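You operate a simulated robot arm through the tools that you are given. There is no shell and no other tool.

The job below is to be done with a simulated robot arm. You get a single attempt, and the scene is never put back.

Task
Set the orange magnet on the pale square, switch on, push both rails against it.
Fine: the two rails that lie by the square of the holed table; leave the magnet switched on and the stop blocks where they are.

Only the result counts: the job must be done as asked and must still hold three seconds after the hand-in. Knocking over, shifting, dropping, spilling or breaking anything else fails it.

Robot
A 6-joint arm with a four-finger gripper, fixed in place. Base frame: the origin is on the floor under the middle of its stand, x ahead of it, y to its left, z up. Readings come in mm, degrees, newtons and seconds.
It reaches about 1012 mm from its shoulder. Its first joint turns from -166.0 to 166.0 degrees. Payload 3.43 kg.
Tool frame: the origin (TCP) lies between the finger pads and is the grasp point; the fingertips stand 30 mm ahead of it; z points along the fingers, y is the line along which they close. The gripper opens to 120 mm; its body begins 85 mm behind the TCP.
Orientation is that of the tool frame in the base frame, as [roll, pitch, yaw] about the fixed x, y, z axes, in that order (R = Rz(yaw) Ry(pitch) Rx(roll)). With the fingers straight down and closing along the base's y, the tool's x points along the base's -x, its y along +y and its z along -z.

Tools
- The arm moves only by the tool apply_moves. Its argument "steps" is a list of rows, each an object of numbers (a shift or turn left out is 0, a gripper value left out holds the last): "dx", "dy", "dz": the shift along the tool's x, y, z in mm; "rx", "ry", "rz": the turn, a rotation vector about the tool's x, y, z in degrees. In form: [{"dx": .., "dy": .., "dz": .., "rx": .., "ry": .., "rz": ..}, ...]. A call has 1 to 20 rows; each row shifts and turns the commanded pose from where the row before left it, along the tool's axes as they then stand. "gripper" is the gripper command, from -1 (shut) to 1 (fully open), values between in proportion, set as the call begins (left out, the last holds). Each row takes 0.2 s and may step no farther than 50 mm and 8.6 degrees from the row before; otherwise, or with a gripper value out of range, the whole call is refused. A pose out of reach is approached as far as the arm can. The call stops where the force on the tool passes 40 N (or 10 N more than at its start, if that is more) or the arm is blocked; 0.2 s more then pass. Each finger travels about 136.2 mm/s and halts on what it meets, pressing with about 22 N; the grip force reading is that of the motor and also rises with nothing between the fingers. The clock runs only during rows and for 0.2 s after the last one: add rows that do not move to give the fingers time. The reply holds the time, the measured pose of the TCP, the force on the tool along the base axes, the opening and the grip force, in the units named above and with some noise, with the torque about the TCP (base axes, N m) and any sound that the robot's microphone picked up, and new pictures: "views" is both (left out), scene, wrist or none.
- Cameras (640 x 400 px; columns grow to the right, rows downward): "scene" is fixed at [47.9, -501.2, 1580.1]; the picture's right is [0.57, -0.82, 0.00], its down [-0.42, -0.29, -0.86] and it looks along [0.71, 0.49, -0.51] (base axes); focal length 312 px, centre (320, 200). "wrist" rides on the gripper at [71, -17, -121] in the tool frame; the picture's right is [0.23, 0.97, 0.00], its down [-0.81, 0.19, -0.55] and it looks along [-0.54, 0.13, 0.83] (tool axes); focal length 275 px, centre (320, 200).
- pixel_to_xyz(camera, pixels): for up to 12 pixels [column, row] of the newest picture of that camera ("zoom" is the newest enlarged one), the place [x, y, z] in the base frame of the surface seen there, good to about 2 mm, but the place of the scene camera against the robot may be out by one fixed shift of up to 12 mm in any direction. No time passes.
- zoom(camera, box): a new picture of the part [left, top, right, bottom] of that camera's present view, enlarged. No time passes.
- close_job(): hands the job in; it is judged then, once.

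Leave the gripper open and the arm clear of the work at the hand-in unless told otherwise.

The tools are called after "Request:" as name(argument=value, ...) on one line, values as JSON. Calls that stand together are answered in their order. apply_moves: Moves the arm, as the interface text tells. Its arguments: {"type":"object","properties":{"steps":{"type":"array","items":{"type":"object","properties":{"dx":{"type":"number"},"dy":{"type":"number"},"dz":{"type":"number"},"rx":{"type":"number"},"ry":{"type":"number"},"rz":{"type":"number"}}}},"gripper":{"type":"number"},"views":{"type":"string","enum":["both","scene","wrist","none"]}},"required":["steps"]} The other tools are called the same way: pixel_to_xyz (camera, pixels) gives the place of the surface under pixels of a picture; zoom (camera, box) takes an enlarged picture of a part of a camera's view; close_job () hands the job in.

At the start:

```text
time: 0.0
tcp_pos: [544.7, 186.9, 1218.9]
tool_rot: [180.0, 0.0, -180.0]
ft_force: [0.3, -0.2, -0.6]
ft_torque: [-0.02, 0.03, 0.02]
finger_gap: 120.0
grasp_force: 0.1
```

scene: 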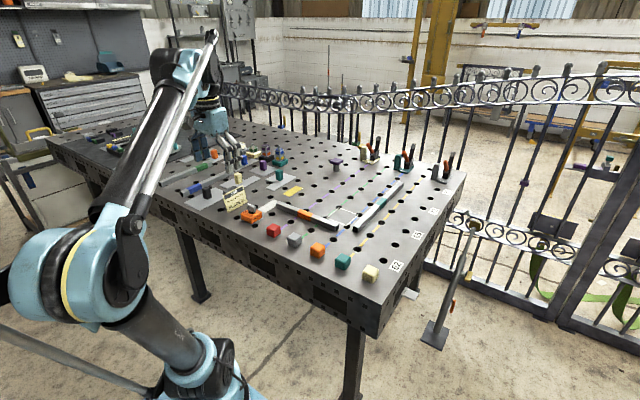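
wrist: 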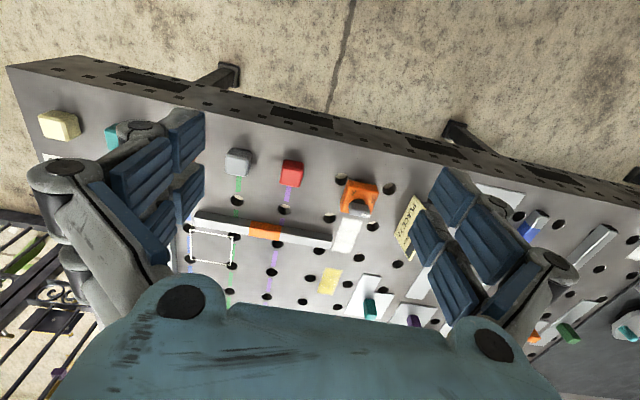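

I see a holed table with a white-outlined square near scene (343,216), two rails beside it, and an orange magnet near (252,214). I'll enlarge those areas first to understand the layout.

Request:
zoom(camera="scene", box=[220, 150, 460, 300])

Request:
zoom(camera="wrist", box=[170, 120, 430, 300])

```text
2.67 times, centred on (340, 225) of scene
```

zoom: 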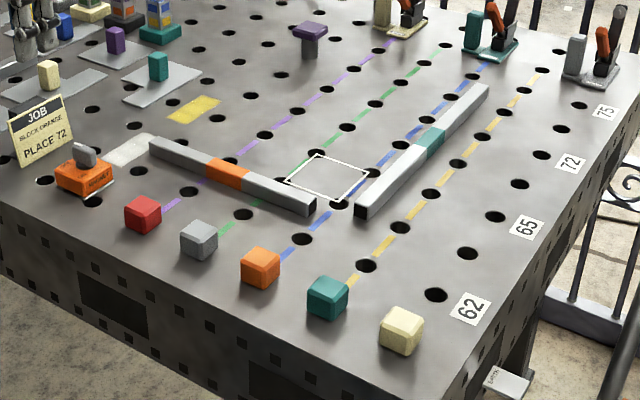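

```text
2.22 times, centred on (300, 210) of wrist
```

zoom: 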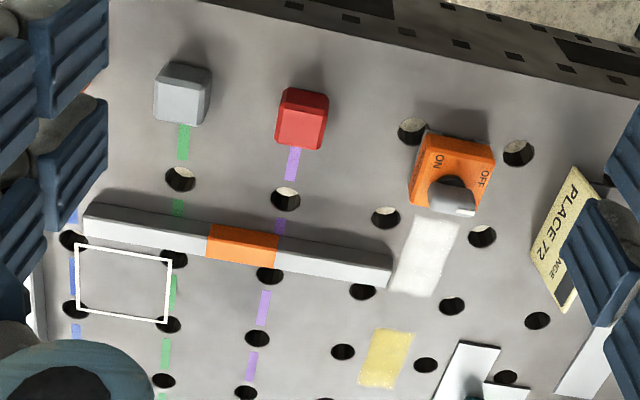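

I'll look closer at the magnet and the square, and read the coordinates of the main features in this zoomed wrist picture.

Request:
pixel_to_xyz(camera="zoom", pixels=[[78, 245], [171, 260], [167, 322], [78, 311], [90, 210], [388, 275], [212, 235], [275, 245], [440, 155], [452, 190], [424, 255], [385, 357]])

Request:
zoom(camera="scene", box=[220, 180, 300, 240])

Request:
zoom(camera="scene", box=[290, 170, 430, 260])

Request:
zoom(camera="wrist", box=[320, 160, 400, 220])

```text
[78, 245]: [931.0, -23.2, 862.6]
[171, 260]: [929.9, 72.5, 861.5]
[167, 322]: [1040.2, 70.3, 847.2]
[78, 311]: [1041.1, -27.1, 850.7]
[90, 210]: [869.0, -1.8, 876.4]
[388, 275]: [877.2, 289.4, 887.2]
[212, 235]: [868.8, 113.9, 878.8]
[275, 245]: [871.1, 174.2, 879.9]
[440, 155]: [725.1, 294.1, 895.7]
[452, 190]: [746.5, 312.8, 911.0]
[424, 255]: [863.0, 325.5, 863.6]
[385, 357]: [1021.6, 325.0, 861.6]
```

```text
6.67 times, centred on (260, 210) of scene
```

zoom: 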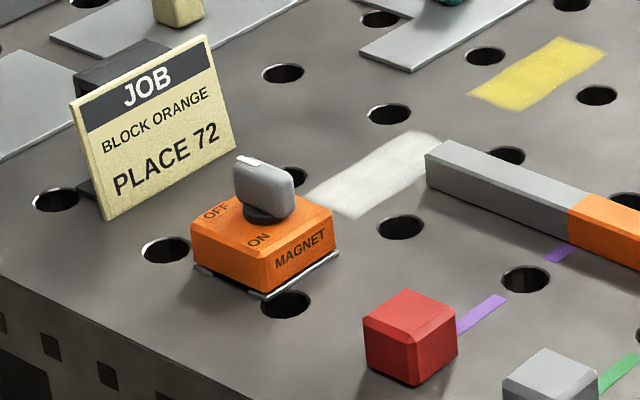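

```text
4.44 times, centred on (360, 215) of scene
```

zoom: 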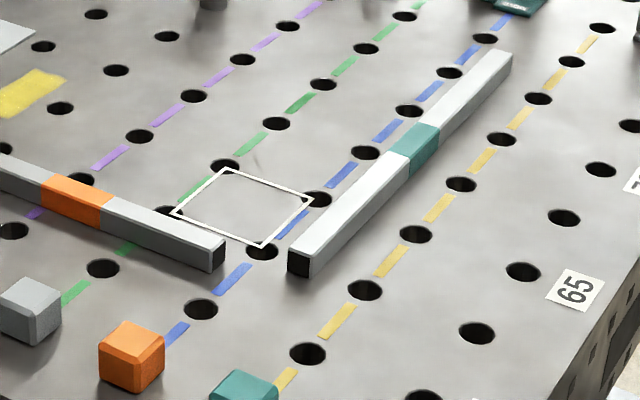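

```text
6.67 times, centred on (360, 190) of wrist
```

zoom: 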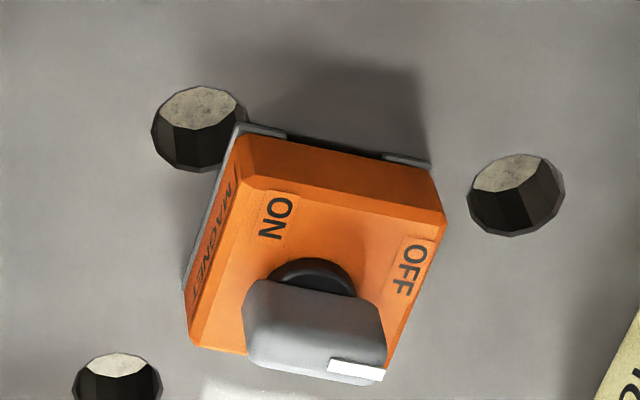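

The square is outlined in white at about x 930–1040, y −25–72. One rail (orange band) lies along y on its near side, and the other (teal band) along x on its right side. The magnet, with its OFF/ON knob, is near (740, 305). I'll move the wrist camera to look at the magnet from closer.

Request:
apply_moves(steps=[{"dx": -30, "dy": 20, "dz": 40}, {"dx": 0, "dy": 20, "dz": 40}, {"dx": 0, "dy": 20, "dz": 40}, {}], gripper=1)

```text
refused: row 1 steps farther than a row can; nothing moved
```

The step was too long (over 50 mm combined). I'll send smaller rows.

Request:
apply_moves(steps=[{"dx": -15, "dy": 20, "dz": 35}, {"dx": -10, "dy": 20, "dz": 35}, {"dx": 0, "dy": 20, "dz": 35}, {}], gripper=1)

```text
time: 1.0
tcp_pos: [558.6, 245.8, 1120.8]
tool_rot: [179.9, 0.8, 180.0]
ft_force: [0.7, 0.5, 0.2]
ft_torque: [-0.03, 0.01, 0.0]
finger_gap: 119.9
grasp_force: 0.1
```

scene: 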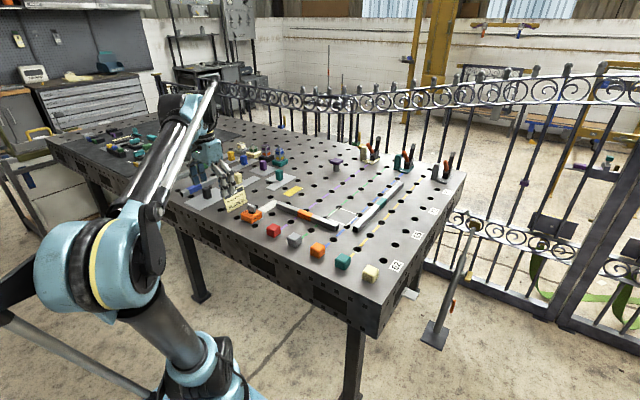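
wrist: 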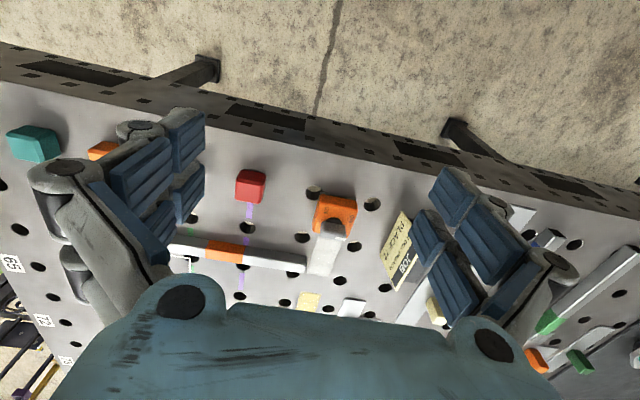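

Request:
zoom(camera="wrist", box=[280, 160, 400, 280])

Request:
pixel_to_xyz(camera="wrist", pixels=[[317, 200], [356, 210], [352, 235], [318, 230], [330, 240], [310, 262], [320, 240], [180, 245], [305, 265], [250, 180]])

```text
3.33 times, centred on (340, 220) of wrist
```

zoom: 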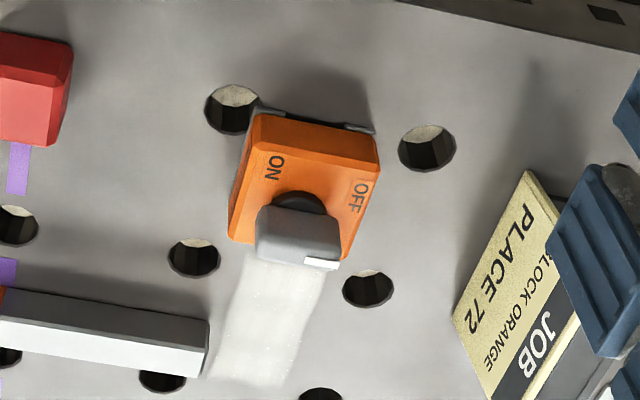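

```text
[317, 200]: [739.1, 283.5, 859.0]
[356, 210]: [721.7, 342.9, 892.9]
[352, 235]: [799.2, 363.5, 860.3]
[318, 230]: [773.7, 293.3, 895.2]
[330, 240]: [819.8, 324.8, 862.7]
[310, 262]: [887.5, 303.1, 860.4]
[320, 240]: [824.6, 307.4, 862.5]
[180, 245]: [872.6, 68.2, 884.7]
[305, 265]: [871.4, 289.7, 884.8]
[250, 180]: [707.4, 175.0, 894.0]
```

Request:
pixel_to_xyz(camera="zoom", pixels=[[255, 118], [378, 157], [343, 255], [232, 238], [275, 165], [360, 195], [290, 240], [325, 263], [265, 210], [337, 222], [300, 195], [260, 250]])

Request:
zoom(camera="scene", box=[235, 195, 275, 225])

```text
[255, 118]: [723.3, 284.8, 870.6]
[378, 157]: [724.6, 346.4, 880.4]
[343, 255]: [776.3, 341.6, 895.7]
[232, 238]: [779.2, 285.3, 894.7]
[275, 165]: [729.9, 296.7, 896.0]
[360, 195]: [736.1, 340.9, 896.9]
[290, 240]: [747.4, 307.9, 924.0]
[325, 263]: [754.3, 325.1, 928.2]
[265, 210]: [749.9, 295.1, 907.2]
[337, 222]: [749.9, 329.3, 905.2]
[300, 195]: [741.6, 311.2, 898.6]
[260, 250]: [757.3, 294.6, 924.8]
```

```text
13.33 times, centred on (255, 210) of scene
```

zoom: 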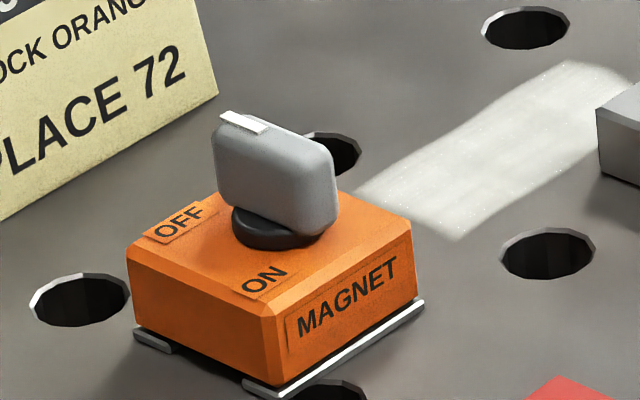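

The magnet is about 60 × 57 mm with its centre near (751, 314) and its top at z≈895. The knob's white tip points to +y (OFF). The table is at z≈861. Next I'll read the rail and square coordinates with the scene camera.

Request:
zoom(camera="scene", box=[290, 170, 430, 260])

Request:
pixel_to_xyz(camera="zoom", pixels=[[225, 169], [312, 200], [262, 246], [173, 212], [300, 250], [290, 258], [312, 256], [490, 50], [510, 60], [415, 140], [390, 145], [435, 128]])

Request:
pixel_to_xyz(camera="scene", pixels=[[251, 217], [265, 212], [252, 209], [280, 205], [330, 225], [305, 215], [273, 231], [294, 240], [317, 250], [343, 262], [370, 273], [336, 165]])

```text
4.44 times, centred on (360, 215) of scene
```

zoom: 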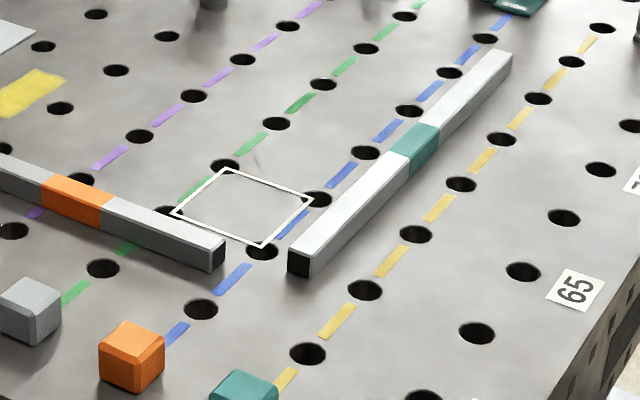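

```text
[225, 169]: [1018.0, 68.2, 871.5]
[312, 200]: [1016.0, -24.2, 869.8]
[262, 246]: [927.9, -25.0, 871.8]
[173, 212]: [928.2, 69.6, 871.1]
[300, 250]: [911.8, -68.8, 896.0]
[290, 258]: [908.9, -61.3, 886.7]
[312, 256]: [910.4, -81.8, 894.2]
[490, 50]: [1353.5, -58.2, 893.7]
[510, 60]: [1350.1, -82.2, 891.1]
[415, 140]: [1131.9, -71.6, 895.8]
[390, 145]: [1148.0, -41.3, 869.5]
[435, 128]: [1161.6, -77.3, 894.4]
```

```text
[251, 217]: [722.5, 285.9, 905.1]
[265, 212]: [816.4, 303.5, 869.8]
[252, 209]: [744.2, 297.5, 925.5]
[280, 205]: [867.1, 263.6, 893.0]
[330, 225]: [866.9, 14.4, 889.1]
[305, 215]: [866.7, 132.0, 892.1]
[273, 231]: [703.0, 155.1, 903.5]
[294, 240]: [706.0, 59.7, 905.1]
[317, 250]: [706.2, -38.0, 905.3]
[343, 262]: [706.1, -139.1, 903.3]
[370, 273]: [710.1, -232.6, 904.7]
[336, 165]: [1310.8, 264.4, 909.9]
```

Scene readings come out about 9–10 mm higher in z than the wrist readings, so I treat that as the scene camera's fixed shift. Rail 2 runs from x≈910 to 1352 at y≈−70. Next I'll check the card near the magnet for finger clearance, plus the finger geometry.

Request:
pixel_to_xyz(camera="wrist", pixels=[[399, 212], [383, 250], [410, 222], [395, 282], [330, 205], [371, 205], [187, 232], [200, 262], [172, 255], [173, 170], [185, 225], [440, 230]])

Request:
zoom(camera="wrist", box=[0, 90, 220, 310])

Request:
zoom(camera="scene", box=[160, 100, 300, 230])

```text
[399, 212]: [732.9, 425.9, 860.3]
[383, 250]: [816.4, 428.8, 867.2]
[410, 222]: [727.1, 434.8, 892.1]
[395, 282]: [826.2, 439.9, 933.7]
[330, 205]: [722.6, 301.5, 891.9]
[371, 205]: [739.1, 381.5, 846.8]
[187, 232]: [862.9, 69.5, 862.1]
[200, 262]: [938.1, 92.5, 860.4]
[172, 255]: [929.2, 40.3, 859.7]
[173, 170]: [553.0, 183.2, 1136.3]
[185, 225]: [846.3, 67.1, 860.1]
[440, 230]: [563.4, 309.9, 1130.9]
```

```text
1.82 times, centred on (110, 200) of wrist
```

zoom: 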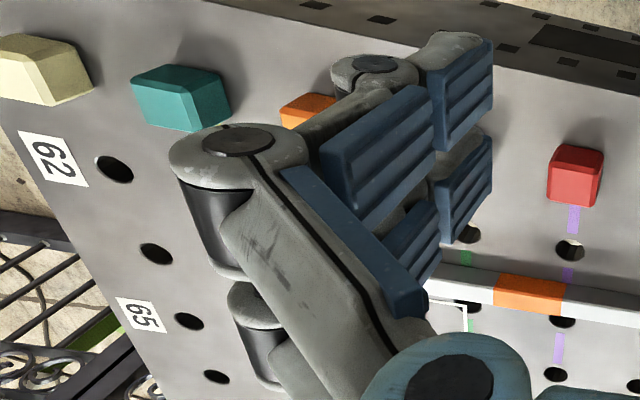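

```text
3.08 times, centred on (230, 165) of scene
```

zoom: 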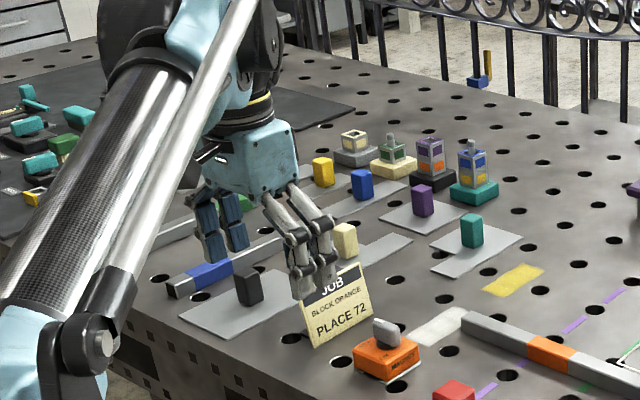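

I want the finger widths and thicknesses relative to the TCP, so I'll sample points on the fingers in the wrist picture.

Request:
pixel_to_xyz(camera="wrist", pixels=[[175, 112], [200, 115], [200, 145], [177, 172], [203, 172], [202, 195], [135, 128], [150, 122], [160, 108], [60, 165], [110, 165], [172, 200]])

Request:
pixel_to_xyz(camera="wrist", pixels=[[150, 145], [145, 200], [165, 245], [75, 240], [440, 175], [470, 200], [500, 240], [545, 260], [440, 260], [415, 230], [460, 290], [120, 230]])

```text
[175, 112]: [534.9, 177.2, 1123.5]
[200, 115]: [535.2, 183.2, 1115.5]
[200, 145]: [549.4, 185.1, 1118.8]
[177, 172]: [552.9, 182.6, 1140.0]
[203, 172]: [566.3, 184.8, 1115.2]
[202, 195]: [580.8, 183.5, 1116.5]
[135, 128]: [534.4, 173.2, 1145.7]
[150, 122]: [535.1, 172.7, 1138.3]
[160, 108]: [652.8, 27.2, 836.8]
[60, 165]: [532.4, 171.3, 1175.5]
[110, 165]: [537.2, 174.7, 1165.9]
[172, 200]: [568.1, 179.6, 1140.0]
```

```text
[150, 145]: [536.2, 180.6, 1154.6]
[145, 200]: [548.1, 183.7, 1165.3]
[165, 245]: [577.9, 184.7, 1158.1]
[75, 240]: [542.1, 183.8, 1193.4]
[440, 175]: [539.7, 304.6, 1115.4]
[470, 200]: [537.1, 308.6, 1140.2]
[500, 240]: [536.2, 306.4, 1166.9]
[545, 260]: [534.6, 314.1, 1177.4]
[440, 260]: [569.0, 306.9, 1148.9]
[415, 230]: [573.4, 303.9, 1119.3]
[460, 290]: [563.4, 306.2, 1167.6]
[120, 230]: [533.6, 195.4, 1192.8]
```

Each finger pair spans about ±23 mm along tool x, with the pads at ±60 mm. I'll move above the magnet with translation only, to about (751, 314, 1045).

Request:
apply_moves(steps=[{"dx": -38.4, "dy": 13.6, "dz": 15}, {"dx": -38.4, "dy": 13.6, "dz": 15}, {"dx": -38.4, "dy": 13.6, "dz": 15}, {"dx": -38.4, "dy": 13.6, "dz": 15}, {"dx": -38.4, "dy": 13.6, "dz": 15}, {}])

```text
time: 2.4
tcp_pos: [747.2, 313.0, 1048.2]
tool_rot: [180.0, 0.7, 179.9]
ft_force: [-0.1, -0.3, -0.2]
ft_torque: [0.02, 0.0, 0.02]
finger_gap: 120.2
grasp_force: 0.0
```

scene: 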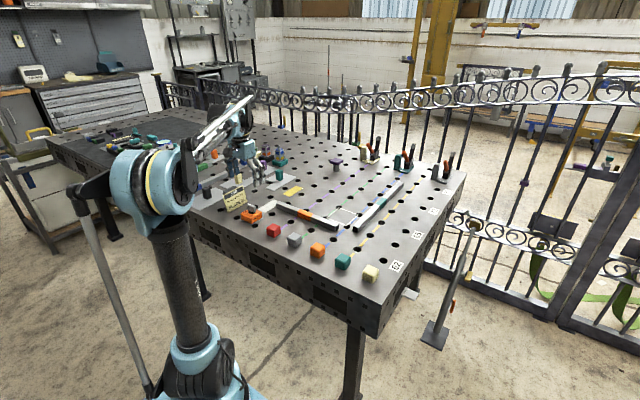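
wrist: 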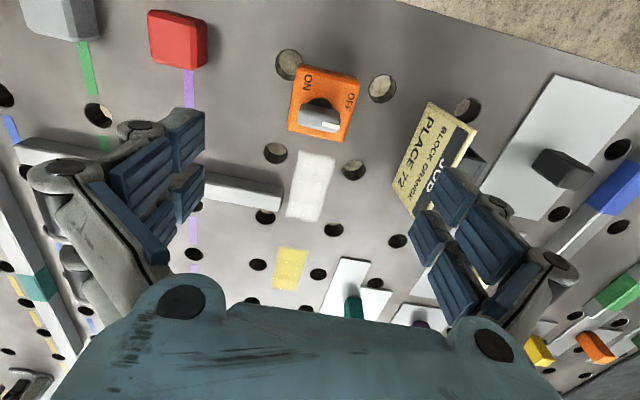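

Request:
zoom(camera="wrist", box=[270, 40, 390, 160])

Request:
pixel_to_xyz(camera="zoom", pixels=[[165, 150], [450, 205], [408, 500], [115, 430], [210, 320], [370, 350], [260, 300], [330, 440], [165, 415], [230, 420], [345, 465], [390, 395]])

```text
3.33 times, centred on (330, 100) of wrist
```

zoom: 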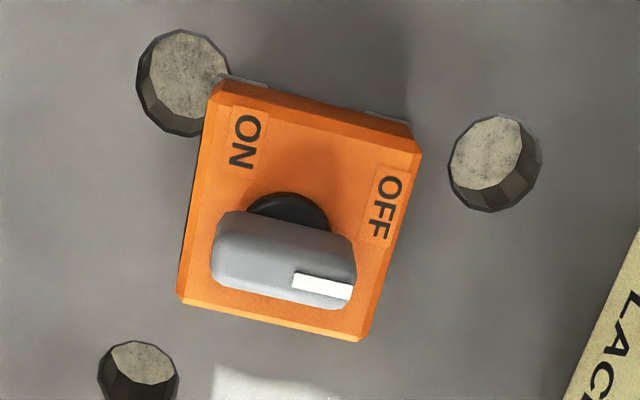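

```text
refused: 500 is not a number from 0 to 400
```

Request:
pixel_to_xyz(camera="zoom", pixels=[[215, 88], [418, 155], [362, 335], [182, 295], [245, 110], [388, 180], [222, 225], [345, 250], [220, 275], [348, 300], [288, 200], [322, 285]])

Request:
pixel_to_xyz(camera="zoom", pixels=[[225, 100], [410, 155], [370, 325], [190, 290], [100, 200], [500, 300], [240, 75], [375, 110], [184, 240], [600, 320]])

```text
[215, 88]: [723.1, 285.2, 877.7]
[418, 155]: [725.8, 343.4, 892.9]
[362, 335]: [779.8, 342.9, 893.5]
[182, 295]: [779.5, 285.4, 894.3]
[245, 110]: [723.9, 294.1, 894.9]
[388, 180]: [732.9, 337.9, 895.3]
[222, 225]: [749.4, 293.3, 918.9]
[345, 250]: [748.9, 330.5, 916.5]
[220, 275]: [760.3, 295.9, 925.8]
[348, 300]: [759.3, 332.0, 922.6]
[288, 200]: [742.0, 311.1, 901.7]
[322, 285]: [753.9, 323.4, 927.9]
```

```text
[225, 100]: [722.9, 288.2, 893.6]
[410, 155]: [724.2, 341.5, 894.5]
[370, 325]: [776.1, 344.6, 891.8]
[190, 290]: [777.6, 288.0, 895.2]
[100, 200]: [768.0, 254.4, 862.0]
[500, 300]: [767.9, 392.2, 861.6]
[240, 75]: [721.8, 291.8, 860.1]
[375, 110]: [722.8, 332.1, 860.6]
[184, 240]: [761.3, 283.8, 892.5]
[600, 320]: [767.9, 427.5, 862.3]
```

The magnet body spans x 722–780 and y 284.5–344, so its centre is (751, 314) with yaw ≈ 0. The table is at z≈861. I'll turn the tool +90° about its z so the fingers close along base x. They can then grip both the body and the knob's flat sides, and stay clear of the card.

Request:
apply_moves(steps=[{"rz": 8.2}, {"rz": 8.2}, {"rz": 8.2}, {"rz": 8.2}, {"rz": 8.2}, {"rz": 8.2}, {"rz": 8.2}, {"rz": 8.2}, {"rz": 8.2}, {"rz": 8.2}, {"rz": 8.0}, {}])

```text
time: 5.0
tcp_pos: [750.1, 313.8, 1046.5]
tool_rot: [179.3, 0.1, 89.8]
ft_force: [0.1, 0.6, 0.8]
ft_torque: [0.0, -0.01, -0.01]
finger_gap: 120.1
grasp_force: 0.1
```

scene: 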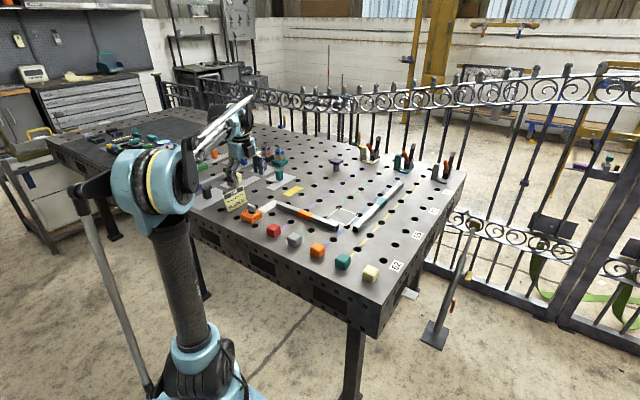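
wrist: 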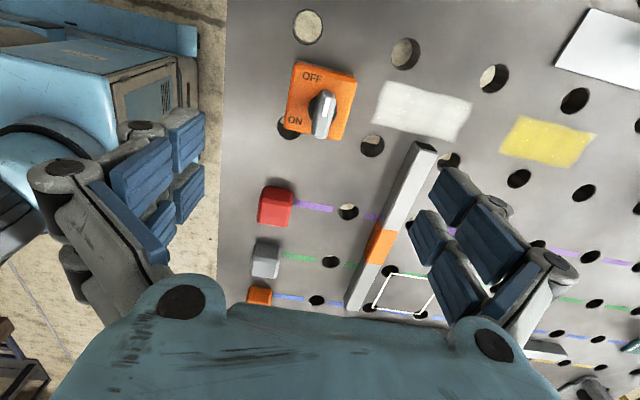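

The pose is centred over the magnet at (750, 314). I'll lower in two stages, first to z≈907, and check.

Request:
apply_moves(steps=[{"dz": 35}, {"dz": 35}, {"dz": 35}, {"dz": 25, "dy": 1}, {"dz": 10}, {}])

```text
time: 6.4
tcp_pos: [752.0, 315.0, 909.5]
tool_rot: [179.3, 0.0, 90.0]
ft_force: [-0.5, -0.9, 0.0]
ft_torque: [-0.03, 0.05, -0.01]
finger_gap: 120.0
grasp_force: 0.0
```

scene: 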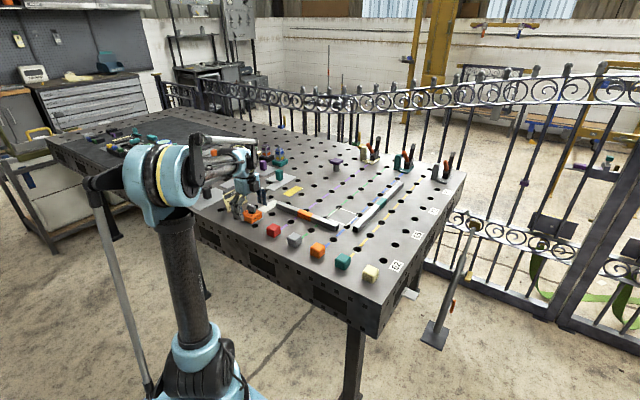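
wrist: 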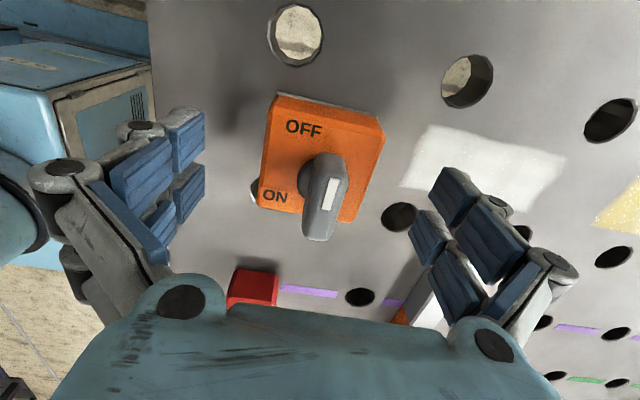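

The fingers straddle the magnet cleanly. I'll lower about 12 mm to z≈897 (tips at ≈867), then close.

Request:
apply_moves(steps=[{"dz": 6}, {"dz": 6}, {}], views="none")

Request:
apply_moves(steps=[{}, {}, {}, {}], gripper=-1)

```text
time: 7.2
tcp_pos: [752.1, 314.9, 897.0]
tool_rot: [179.2, -0.1, 90.0]
ft_force: [0.0, 0.5, -0.2]
ft_torque: [0.04, 0.0, 0.0]
finger_gap: 120.2
grasp_force: 0.0
```

```text
time: 8.2
tcp_pos: [751.8, 314.7, 896.1]
tool_rot: [179.2, -0.1, 90.1]
ft_force: [-5.8, 1.5, 17.0]
ft_torque: [-0.1, 0.27, 0.07]
finger_gap: 62.3
grasp_force: 22.2
```

scene: 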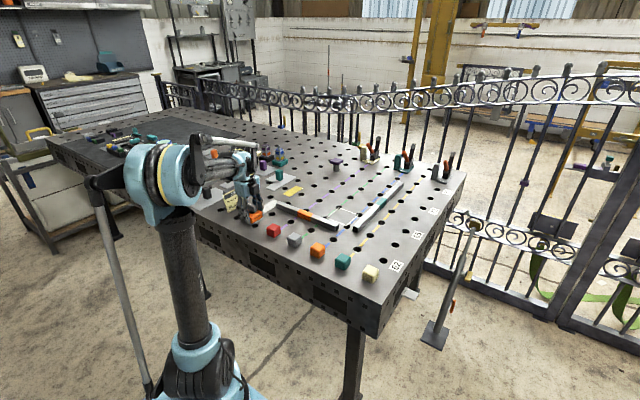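
wrist: 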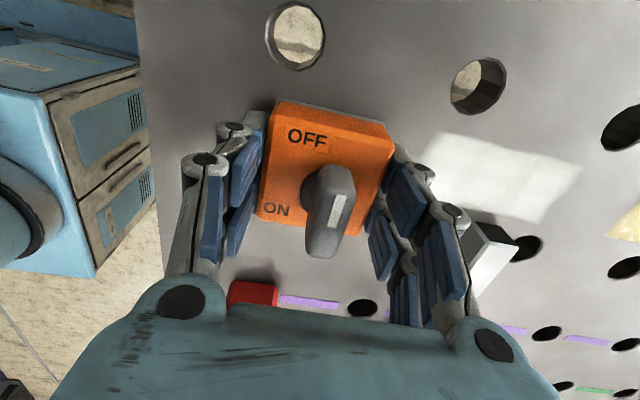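

The gap is 62.3 mm with a 22 N grip, so the magnet is held. There's 17 N of upward contact, so the tips are near the table. I'll lift gently 20 mm and check.

Request:
apply_moves(steps=[{"dz": -5}, {"dz": -10}, {"dz": -15}, {"dz": -20}, {}])

```text
time: 9.4
tcp_pos: [751.7, 315.9, 945.8]
tool_rot: [179.3, 0.0, 90.1]
ft_force: [-0.2, -0.5, -8.6]
ft_torque: [0.01, -0.02, 0.0]
finger_gap: 61.7
grasp_force: 21.8
```

scene: 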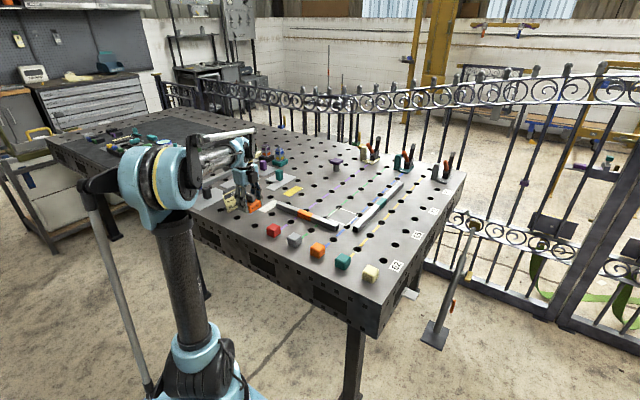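
wrist: 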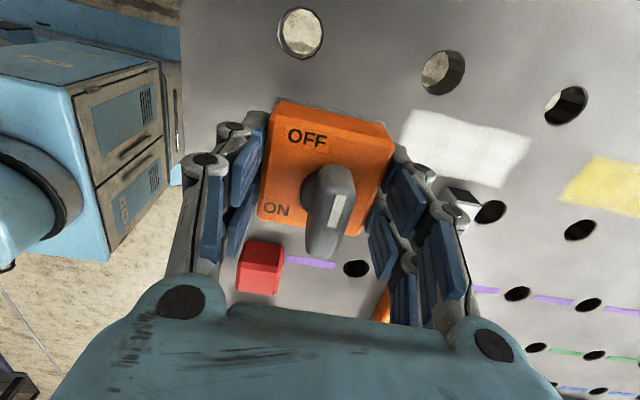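

The magnet (≈0.87 kg) is lifted cleanly. I'll raise it to z≈990 and carry it toward the square, stopping short at about (975, 150) so the wrist camera can see the square for precise aiming.

Request:
apply_moves(steps=[{"dz": -25}, {"dz": -20}, {"dx": -23.7, "dy": 31.9}, {"dx": -23.7, "dy": 31.9}, {"dx": -23.7, "dy": 31.9}, {"dx": -23.7, "dy": 31.9}, {"dx": -23.7, "dy": 31.9}, {"dx": -23.7, "dy": 31.9}, {"dx": -23.7, "dy": 31.9}, {}, {}])

```text
time: 11.8
tcp_pos: [975.8, 149.3, 994.5]
tool_rot: [179.3, 0.0, 90.0]
ft_force: [0.7, 0.4, -8.9]
ft_torque: [-0.01, 0.02, 0.01]
finger_gap: 61.8
grasp_force: 22.1
```

scene: 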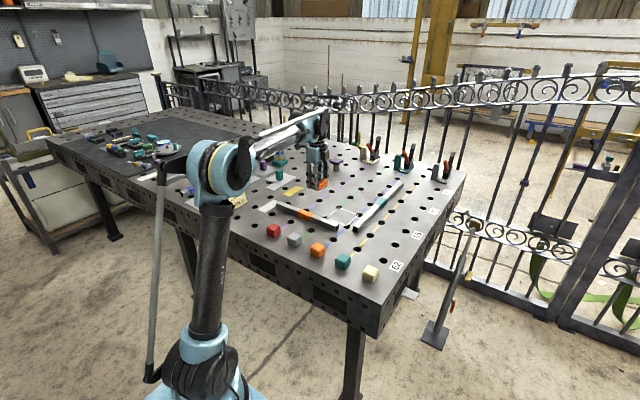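
wrist: 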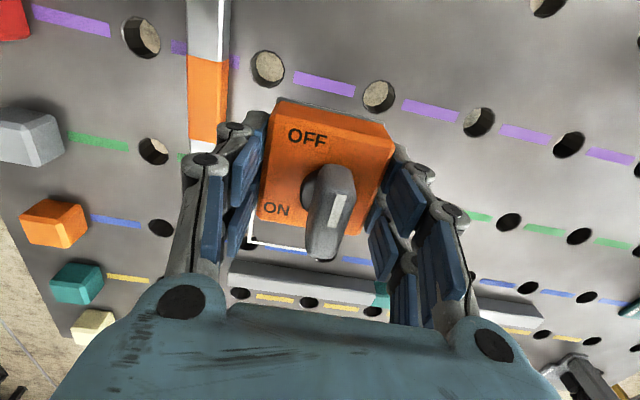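

Reach is fine here. I can see one corner of the square at wrist (252,240). I'll cross-check the wrist and scene readings of shared features to calibrate the scene camera's shift.

Request:
zoom(camera="wrist", box=[180, 180, 420, 330])

Request:
zoom(camera="scene", box=[290, 170, 430, 260])

```text
2.67 times, centred on (300, 255) of wrist
```

zoom: 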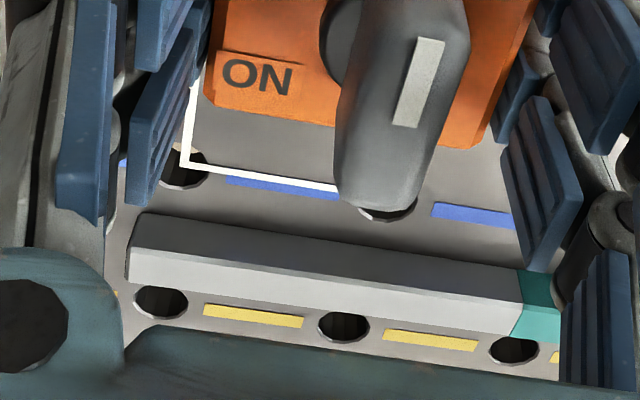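

```text
4.44 times, centred on (360, 215) of scene
```

zoom: 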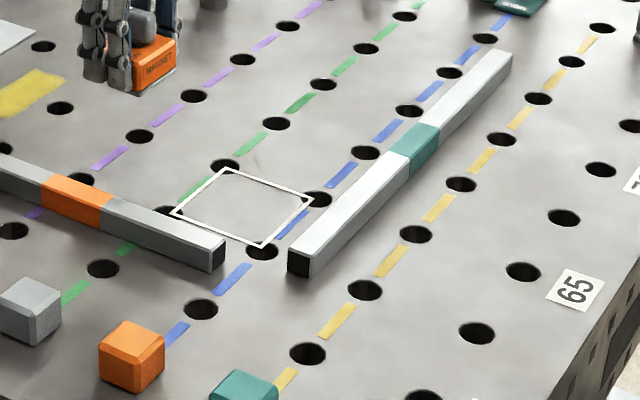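

Request:
pixel_to_xyz(camera="wrist", pixels=[[250.3, 241], [231, 273], [232, 280], [229, 284], [374, 290], [374, 302], [195, 60], [222, 60], [192, 140], [300, 248], [375, 296], [235, 262]])

Request:
pixel_to_xyz(camera="zoom", pixels=[[225, 168], [314, 200], [262, 247], [171, 212], [45, 188], [107, 210], [290, 252], [317, 258], [393, 148], [413, 124], [502, 50], [222, 245]])

```text
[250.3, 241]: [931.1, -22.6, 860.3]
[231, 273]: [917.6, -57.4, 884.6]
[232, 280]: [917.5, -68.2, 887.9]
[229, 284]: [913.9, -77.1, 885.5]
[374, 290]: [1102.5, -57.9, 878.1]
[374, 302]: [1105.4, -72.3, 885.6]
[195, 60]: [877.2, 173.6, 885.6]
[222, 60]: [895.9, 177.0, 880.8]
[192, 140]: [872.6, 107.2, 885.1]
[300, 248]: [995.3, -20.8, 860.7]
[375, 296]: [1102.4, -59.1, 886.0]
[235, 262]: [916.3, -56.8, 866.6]
```

```text
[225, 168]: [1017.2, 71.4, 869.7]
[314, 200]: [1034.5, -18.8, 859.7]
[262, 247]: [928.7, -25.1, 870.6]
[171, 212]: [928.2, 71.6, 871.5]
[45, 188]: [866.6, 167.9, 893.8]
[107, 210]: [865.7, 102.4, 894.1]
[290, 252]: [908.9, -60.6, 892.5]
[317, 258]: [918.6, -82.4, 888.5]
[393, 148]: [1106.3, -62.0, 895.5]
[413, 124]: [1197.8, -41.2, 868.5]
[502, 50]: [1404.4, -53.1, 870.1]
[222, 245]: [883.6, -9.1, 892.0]
```

Calibrated: the scene shift is about (−2.7, −2.5, +10.4), so the square's centre is about (975, 25). I'll move over it at the same height.

Request:
apply_moves(steps=[{"dx": -31}, {"dx": -31}, {"dx": -31}, {"dx": -31, "dy": -0.5}, {}])

```text
time: 13.0
tcp_pos: [974.2, 26.1, 993.1]
tool_rot: [179.2, -0.1, 90.0]
ft_force: [-0.6, 0.5, -7.8]
ft_torque: [0.03, -0.03, 0.0]
finger_gap: 62.2
grasp_force: 21.9
```

scene: 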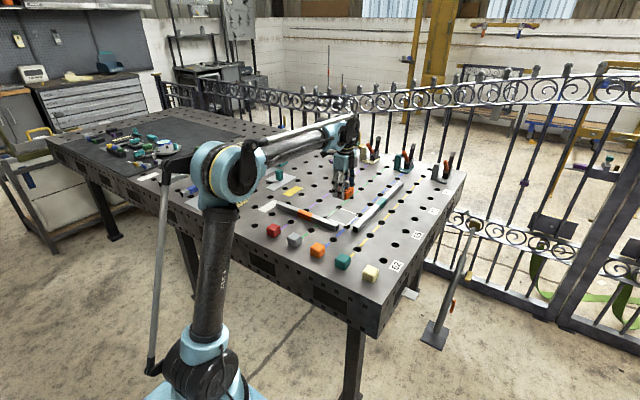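
wrist: 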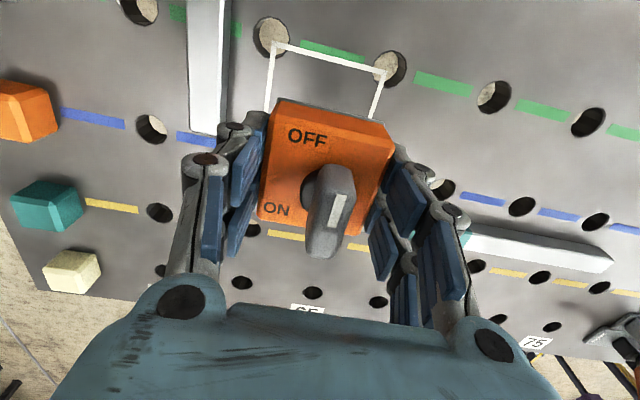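

I can now see the two far-left corners of the square at wrist (273,44) and (385,72), and the end of rail 1. I'll read those exactly.

Request:
pixel_to_xyz(camera="wrist", pixels=[[273, 43], [384, 72], [278, 48], [379, 74], [192, 60], [220, 60], [191, 125], [217, 130], [228, 100], [330, 57], [268, 100], [374, 105]])

Request:
zoom(camera="wrist", box=[160, 0, 420, 160])

```text
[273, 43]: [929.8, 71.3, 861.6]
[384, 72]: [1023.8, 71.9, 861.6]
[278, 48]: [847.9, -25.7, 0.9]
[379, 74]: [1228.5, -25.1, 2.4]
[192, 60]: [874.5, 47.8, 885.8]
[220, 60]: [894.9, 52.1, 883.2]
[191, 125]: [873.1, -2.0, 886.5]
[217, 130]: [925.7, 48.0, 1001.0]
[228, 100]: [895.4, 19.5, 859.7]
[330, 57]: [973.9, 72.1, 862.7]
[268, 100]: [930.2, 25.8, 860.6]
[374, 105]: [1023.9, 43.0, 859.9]
```

```text
2.46 times, centred on (290, 80) of wrist
```

zoom: 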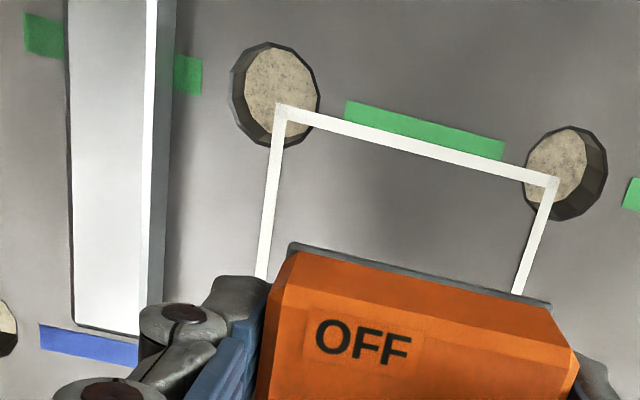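

The square spans x 930–1024 and y −23–72, with its centre at (977, 24.5). Rail 1's near face is at x≈896 and its end is at y≈−7. I'll aim the magnet at (977, 22.5) and lower to just above the table.

Request:
apply_moves(steps=[{"dx": -3, "dy": 2.2, "dz": 25}, {"dz": 30}, {"dz": 25}, {"dz": 8}, {}])

```text
time: 14.2
tcp_pos: [974.8, 21.4, 904.7]
tool_rot: [179.3, 0.0, 89.9]
ft_force: [0.5, 0.5, -8.7]
ft_torque: [0.02, -0.02, 0.01]
finger_gap: 61.7
grasp_force: 21.7
```

scene: 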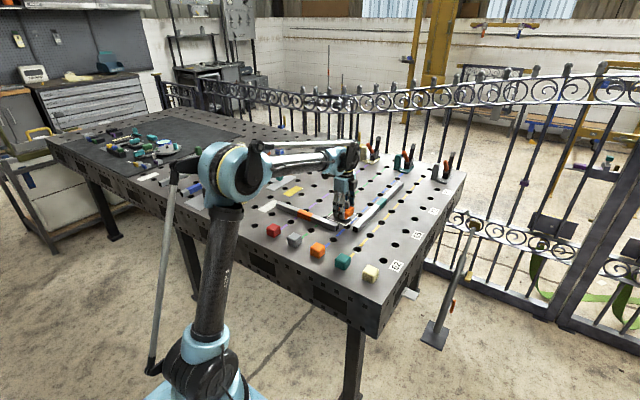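
wrist: 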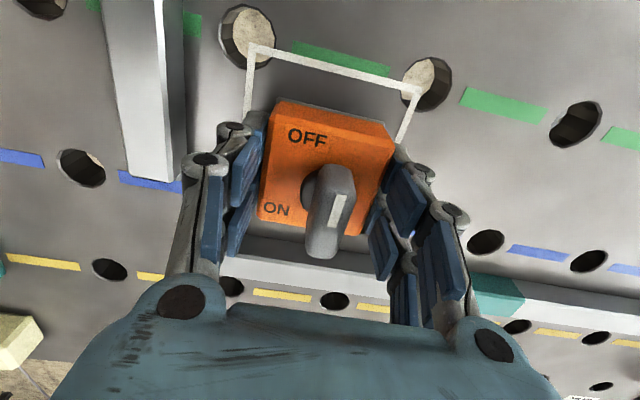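

Clear of both rails. I'll make a small correction and lower the last ~8 mm gently until the force shows contact.

Request:
apply_moves(steps=[{"dx": 1, "dy": 1.5, "dz": 4}, {"dz": 2}, {"dz": 1}, {}], views="none")

```text
time: 15.2
tcp_pos: [978.0, 23.5, 897.6]
tool_rot: [179.3, 0.1, 90.0]
ft_force: [-0.7, -0.6, -8.3]
ft_torque: [0.02, 0.02, 0.01]
finger_gap: 62.0
grasp_force: 22.1
```

The full weight is still hanging (−8.3 N) at z 897.6. I'll lower in 1 mm steps.

Request:
apply_moves(steps=[{"dz": 1}, {}], views="none")

```text
time: 15.8
tcp_pos: [979.5, 23.0, 897.8]
tool_rot: [179.3, 0.0, 90.1]
ft_force: [-0.3, 0.2, -8.0]
ft_torque: [-0.02, -0.02, 0.01]
finger_gap: 62.0
grasp_force: 22.0
```

Request:
apply_moves(steps=[{"dz": 1}, {}], views="none")

```text
time: 16.4
tcp_pos: [978.9, 22.0, 896.3]
tool_rot: [179.3, -0.1, 90.0]
ft_force: [0.6, 0.6, -6.3]
ft_torque: [0.09, -0.06, -0.04]
finger_gap: 61.8
grasp_force: 22.0
```

Force is starting to unload (−6.3 N), so contact is beginning. One more mm.

Request:
apply_moves(steps=[{"dz": 0.8}, {}])

```text
time: 17.0
tcp_pos: [977.5, 23.3, 896.6]
tool_rot: [179.2, 0.0, 90.0]
ft_force: [3.8, 0.4, 4.1]
ft_torque: [0.31, 0.16, -0.12]
finger_gap: 61.9
grasp_force: 21.9
```

scene: 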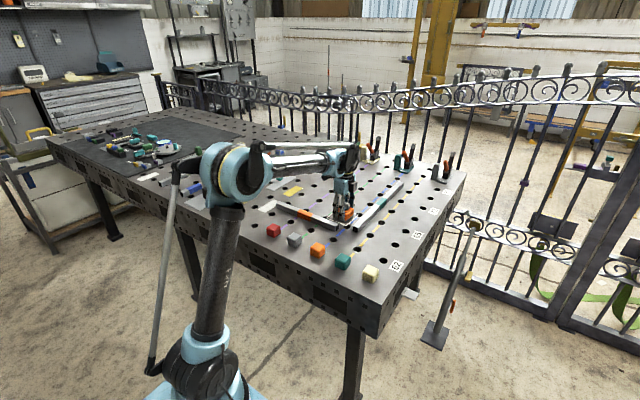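
wrist: 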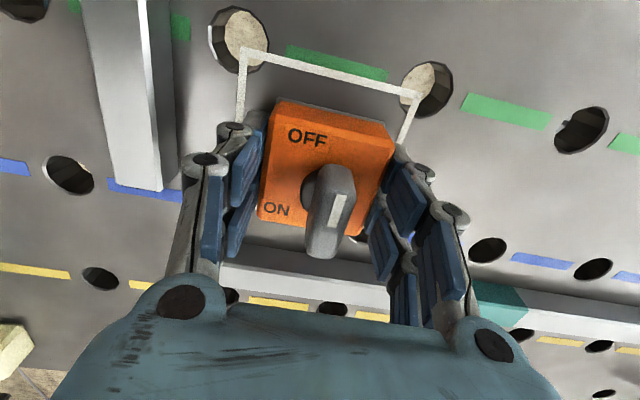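

The magnet rests on the table (+4 N). I'll open only to about 78 mm so the fingers don't reach rail 1.

Request:
apply_moves(steps=[{}, {}], gripper=0.3)

```text
time: 17.6
tcp_pos: [978.5, 24.5, 898.0]
tool_rot: [179.4, 0.0, 90.1]
ft_force: [0.4, 0.3, 0.0]
ft_torque: [-0.01, 0.03, -0.01]
finger_gap: 77.9
grasp_force: 0.1
```

scene: 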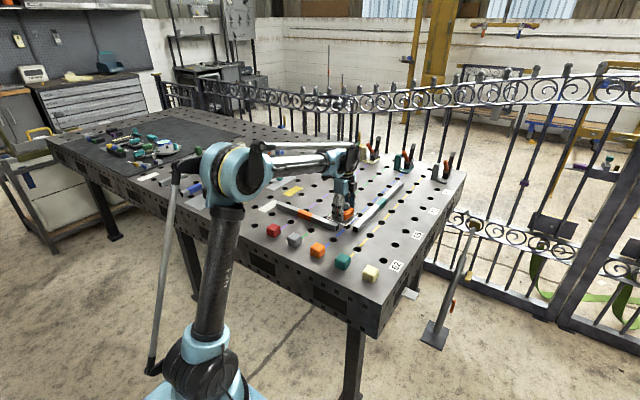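
wrist: 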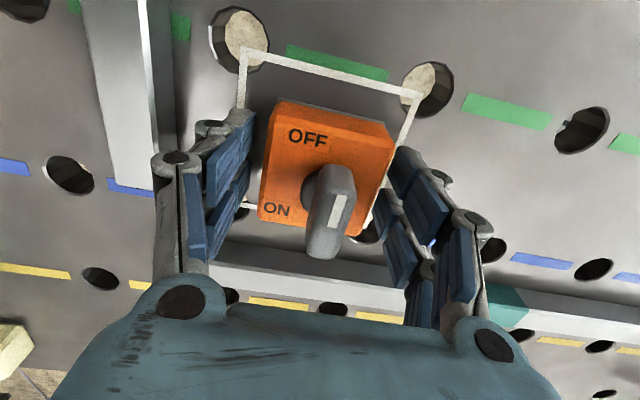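

The magnet is released and sits inside the square. I'll measure where the body and knob are now.

Request:
zoom(camera="wrist", box=[220, 40, 430, 280])

Request:
pixel_to_xyz(camera="wrist", pixels=[[277, 105], [388, 125], [392, 143], [262, 212], [268, 150], [353, 232], [325, 175], [345, 175], [335, 200], [318, 255], [308, 190], [340, 215]])

```text
1.67 times, centred on (325, 160) of wrist
```

zoom: 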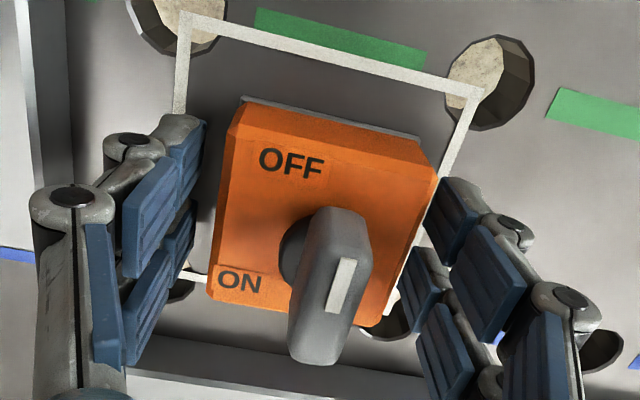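

```text
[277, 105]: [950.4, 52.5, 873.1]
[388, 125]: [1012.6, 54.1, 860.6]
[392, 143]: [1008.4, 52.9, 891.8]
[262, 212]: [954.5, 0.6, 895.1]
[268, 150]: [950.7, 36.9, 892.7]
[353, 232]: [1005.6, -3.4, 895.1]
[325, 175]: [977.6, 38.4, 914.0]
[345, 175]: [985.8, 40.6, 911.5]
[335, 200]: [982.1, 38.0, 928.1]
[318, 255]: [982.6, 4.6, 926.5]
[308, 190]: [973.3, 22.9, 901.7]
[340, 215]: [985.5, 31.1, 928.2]
```

The magnet spans x≈950–1009 and y≈−6–54, nicely inside the square. The knob lies along y, from about y 3 to 41. I'll rise to z≈938 so the fingertips are beside the knob and above the body, then measure the knob again before closing.

Request:
apply_moves(steps=[{"dz": -15}, {"dz": -15}, {"dz": -10}, {}])

```text
time: 18.6
tcp_pos: [979.4, 23.4, 936.3]
tool_rot: [179.3, -0.1, 90.1]
ft_force: [0.3, -0.6, -0.4]
ft_torque: [-0.04, 0.02, -0.01]
finger_gap: 77.9
grasp_force: 0.1
```

scene: 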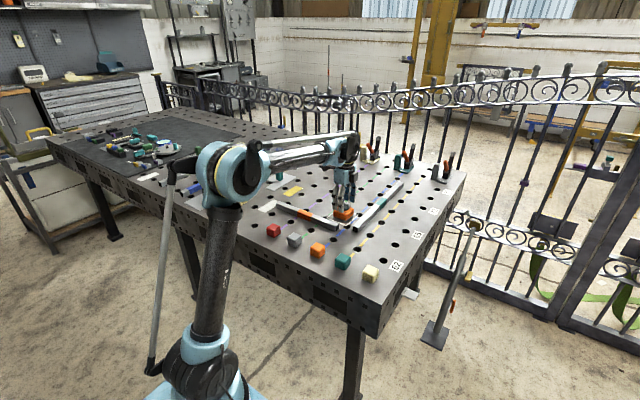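
wrist: 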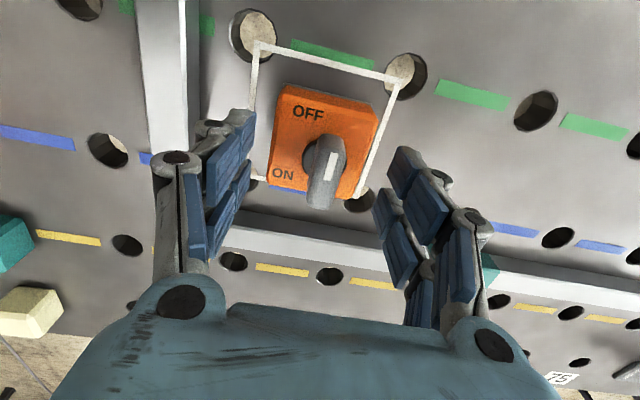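

Request:
zoom(camera="wrist", box=[250, 70, 400, 220])

Request:
pixel_to_xyz(camera="wrist", pixels=[[319, 140], [342, 140], [317, 160], [343, 160], [314, 180], [335, 180], [311, 195], [330, 200], [330, 150], [325, 175], [306, 160], [320, 205]])

Request:
pixel_to_xyz(camera="wrist", pixels=[[283, 90], [372, 118], [352, 192], [270, 178], [374, 102], [288, 84], [300, 92], [365, 110], [277, 125], [365, 150]])

```text
2.67 times, centred on (325, 145) of wrist
```

zoom: 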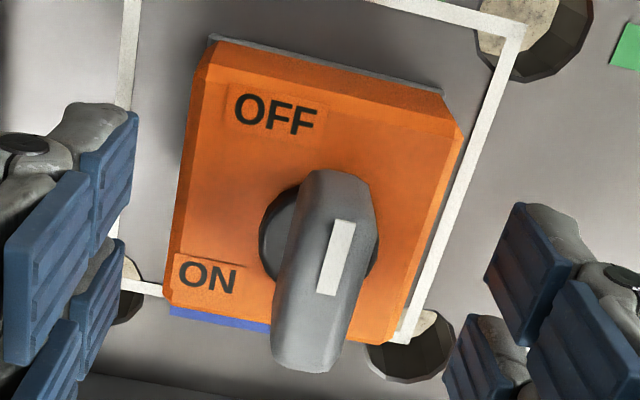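

```text
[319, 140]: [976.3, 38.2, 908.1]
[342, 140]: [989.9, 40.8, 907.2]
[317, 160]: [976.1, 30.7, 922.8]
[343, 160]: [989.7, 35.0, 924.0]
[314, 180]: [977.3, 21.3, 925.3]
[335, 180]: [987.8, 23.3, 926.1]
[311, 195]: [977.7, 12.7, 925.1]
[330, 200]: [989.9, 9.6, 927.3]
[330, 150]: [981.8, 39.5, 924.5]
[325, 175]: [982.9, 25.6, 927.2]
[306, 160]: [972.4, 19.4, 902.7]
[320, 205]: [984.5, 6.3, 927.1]
```

```text
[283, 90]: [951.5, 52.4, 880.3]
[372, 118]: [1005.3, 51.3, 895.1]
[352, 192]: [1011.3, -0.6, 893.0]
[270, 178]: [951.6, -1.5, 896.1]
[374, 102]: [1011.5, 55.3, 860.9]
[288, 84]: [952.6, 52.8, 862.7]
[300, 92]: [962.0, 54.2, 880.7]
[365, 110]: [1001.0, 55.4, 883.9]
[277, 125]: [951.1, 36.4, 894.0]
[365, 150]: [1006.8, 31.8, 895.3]
```

The knob spans x 976–990 and y 3.5–41 (centre ≈ (982, 22)), with its top at z≈928. I'll shift +2.5 mm in x and −1 mm in y, and close partly to 26 mm to check the centring.

Request:
apply_moves(steps=[{"dx": -1, "dy": 2.5}, {}, {}], gripper=-0.55)

```text
time: 19.4
tcp_pos: [981.5, 22.0, 934.6]
tool_rot: [179.3, 0.0, 90.0]
ft_force: [-0.9, -0.2, 0.1]
ft_torque: [-0.02, 0.0, 0.01]
finger_gap: 27.1
grasp_force: 0.1
```

scene: 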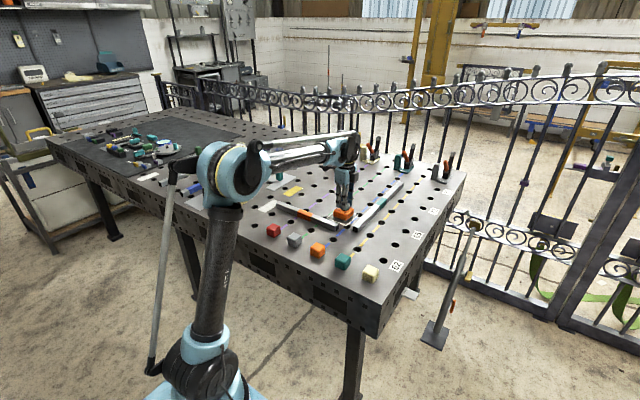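
wrist: 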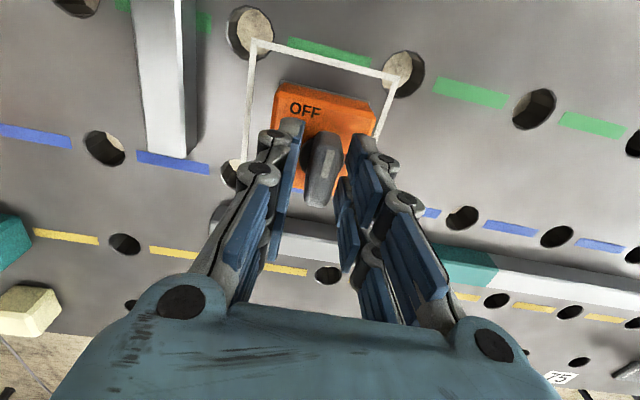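

Request:
zoom(camera="wrist", box=[250, 80, 400, 220])

Request:
zoom(camera="scene", box=[315, 170, 375, 240])

```text
2.86 times, centred on (325, 150) of wrist
```

zoom: 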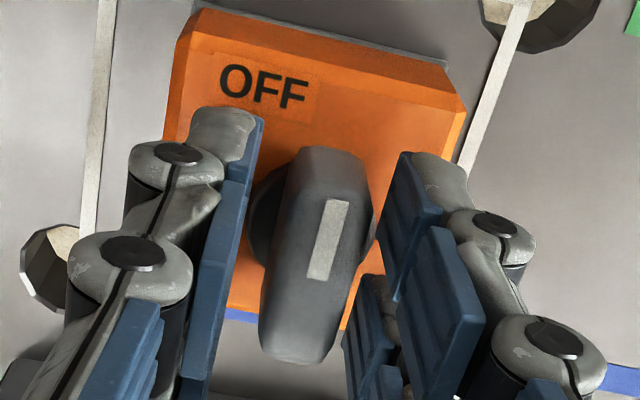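

```text
5.71 times, centred on (345, 205) of scene
```

zoom: 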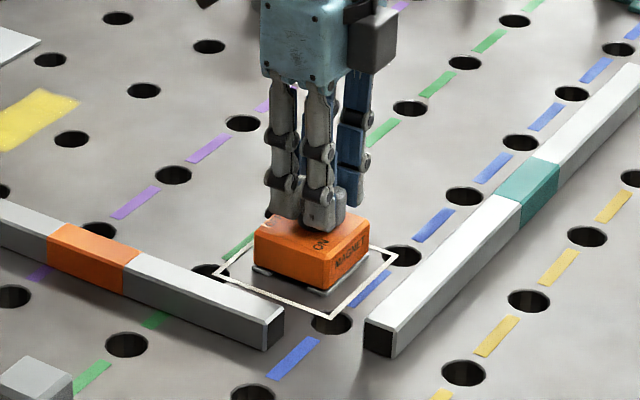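

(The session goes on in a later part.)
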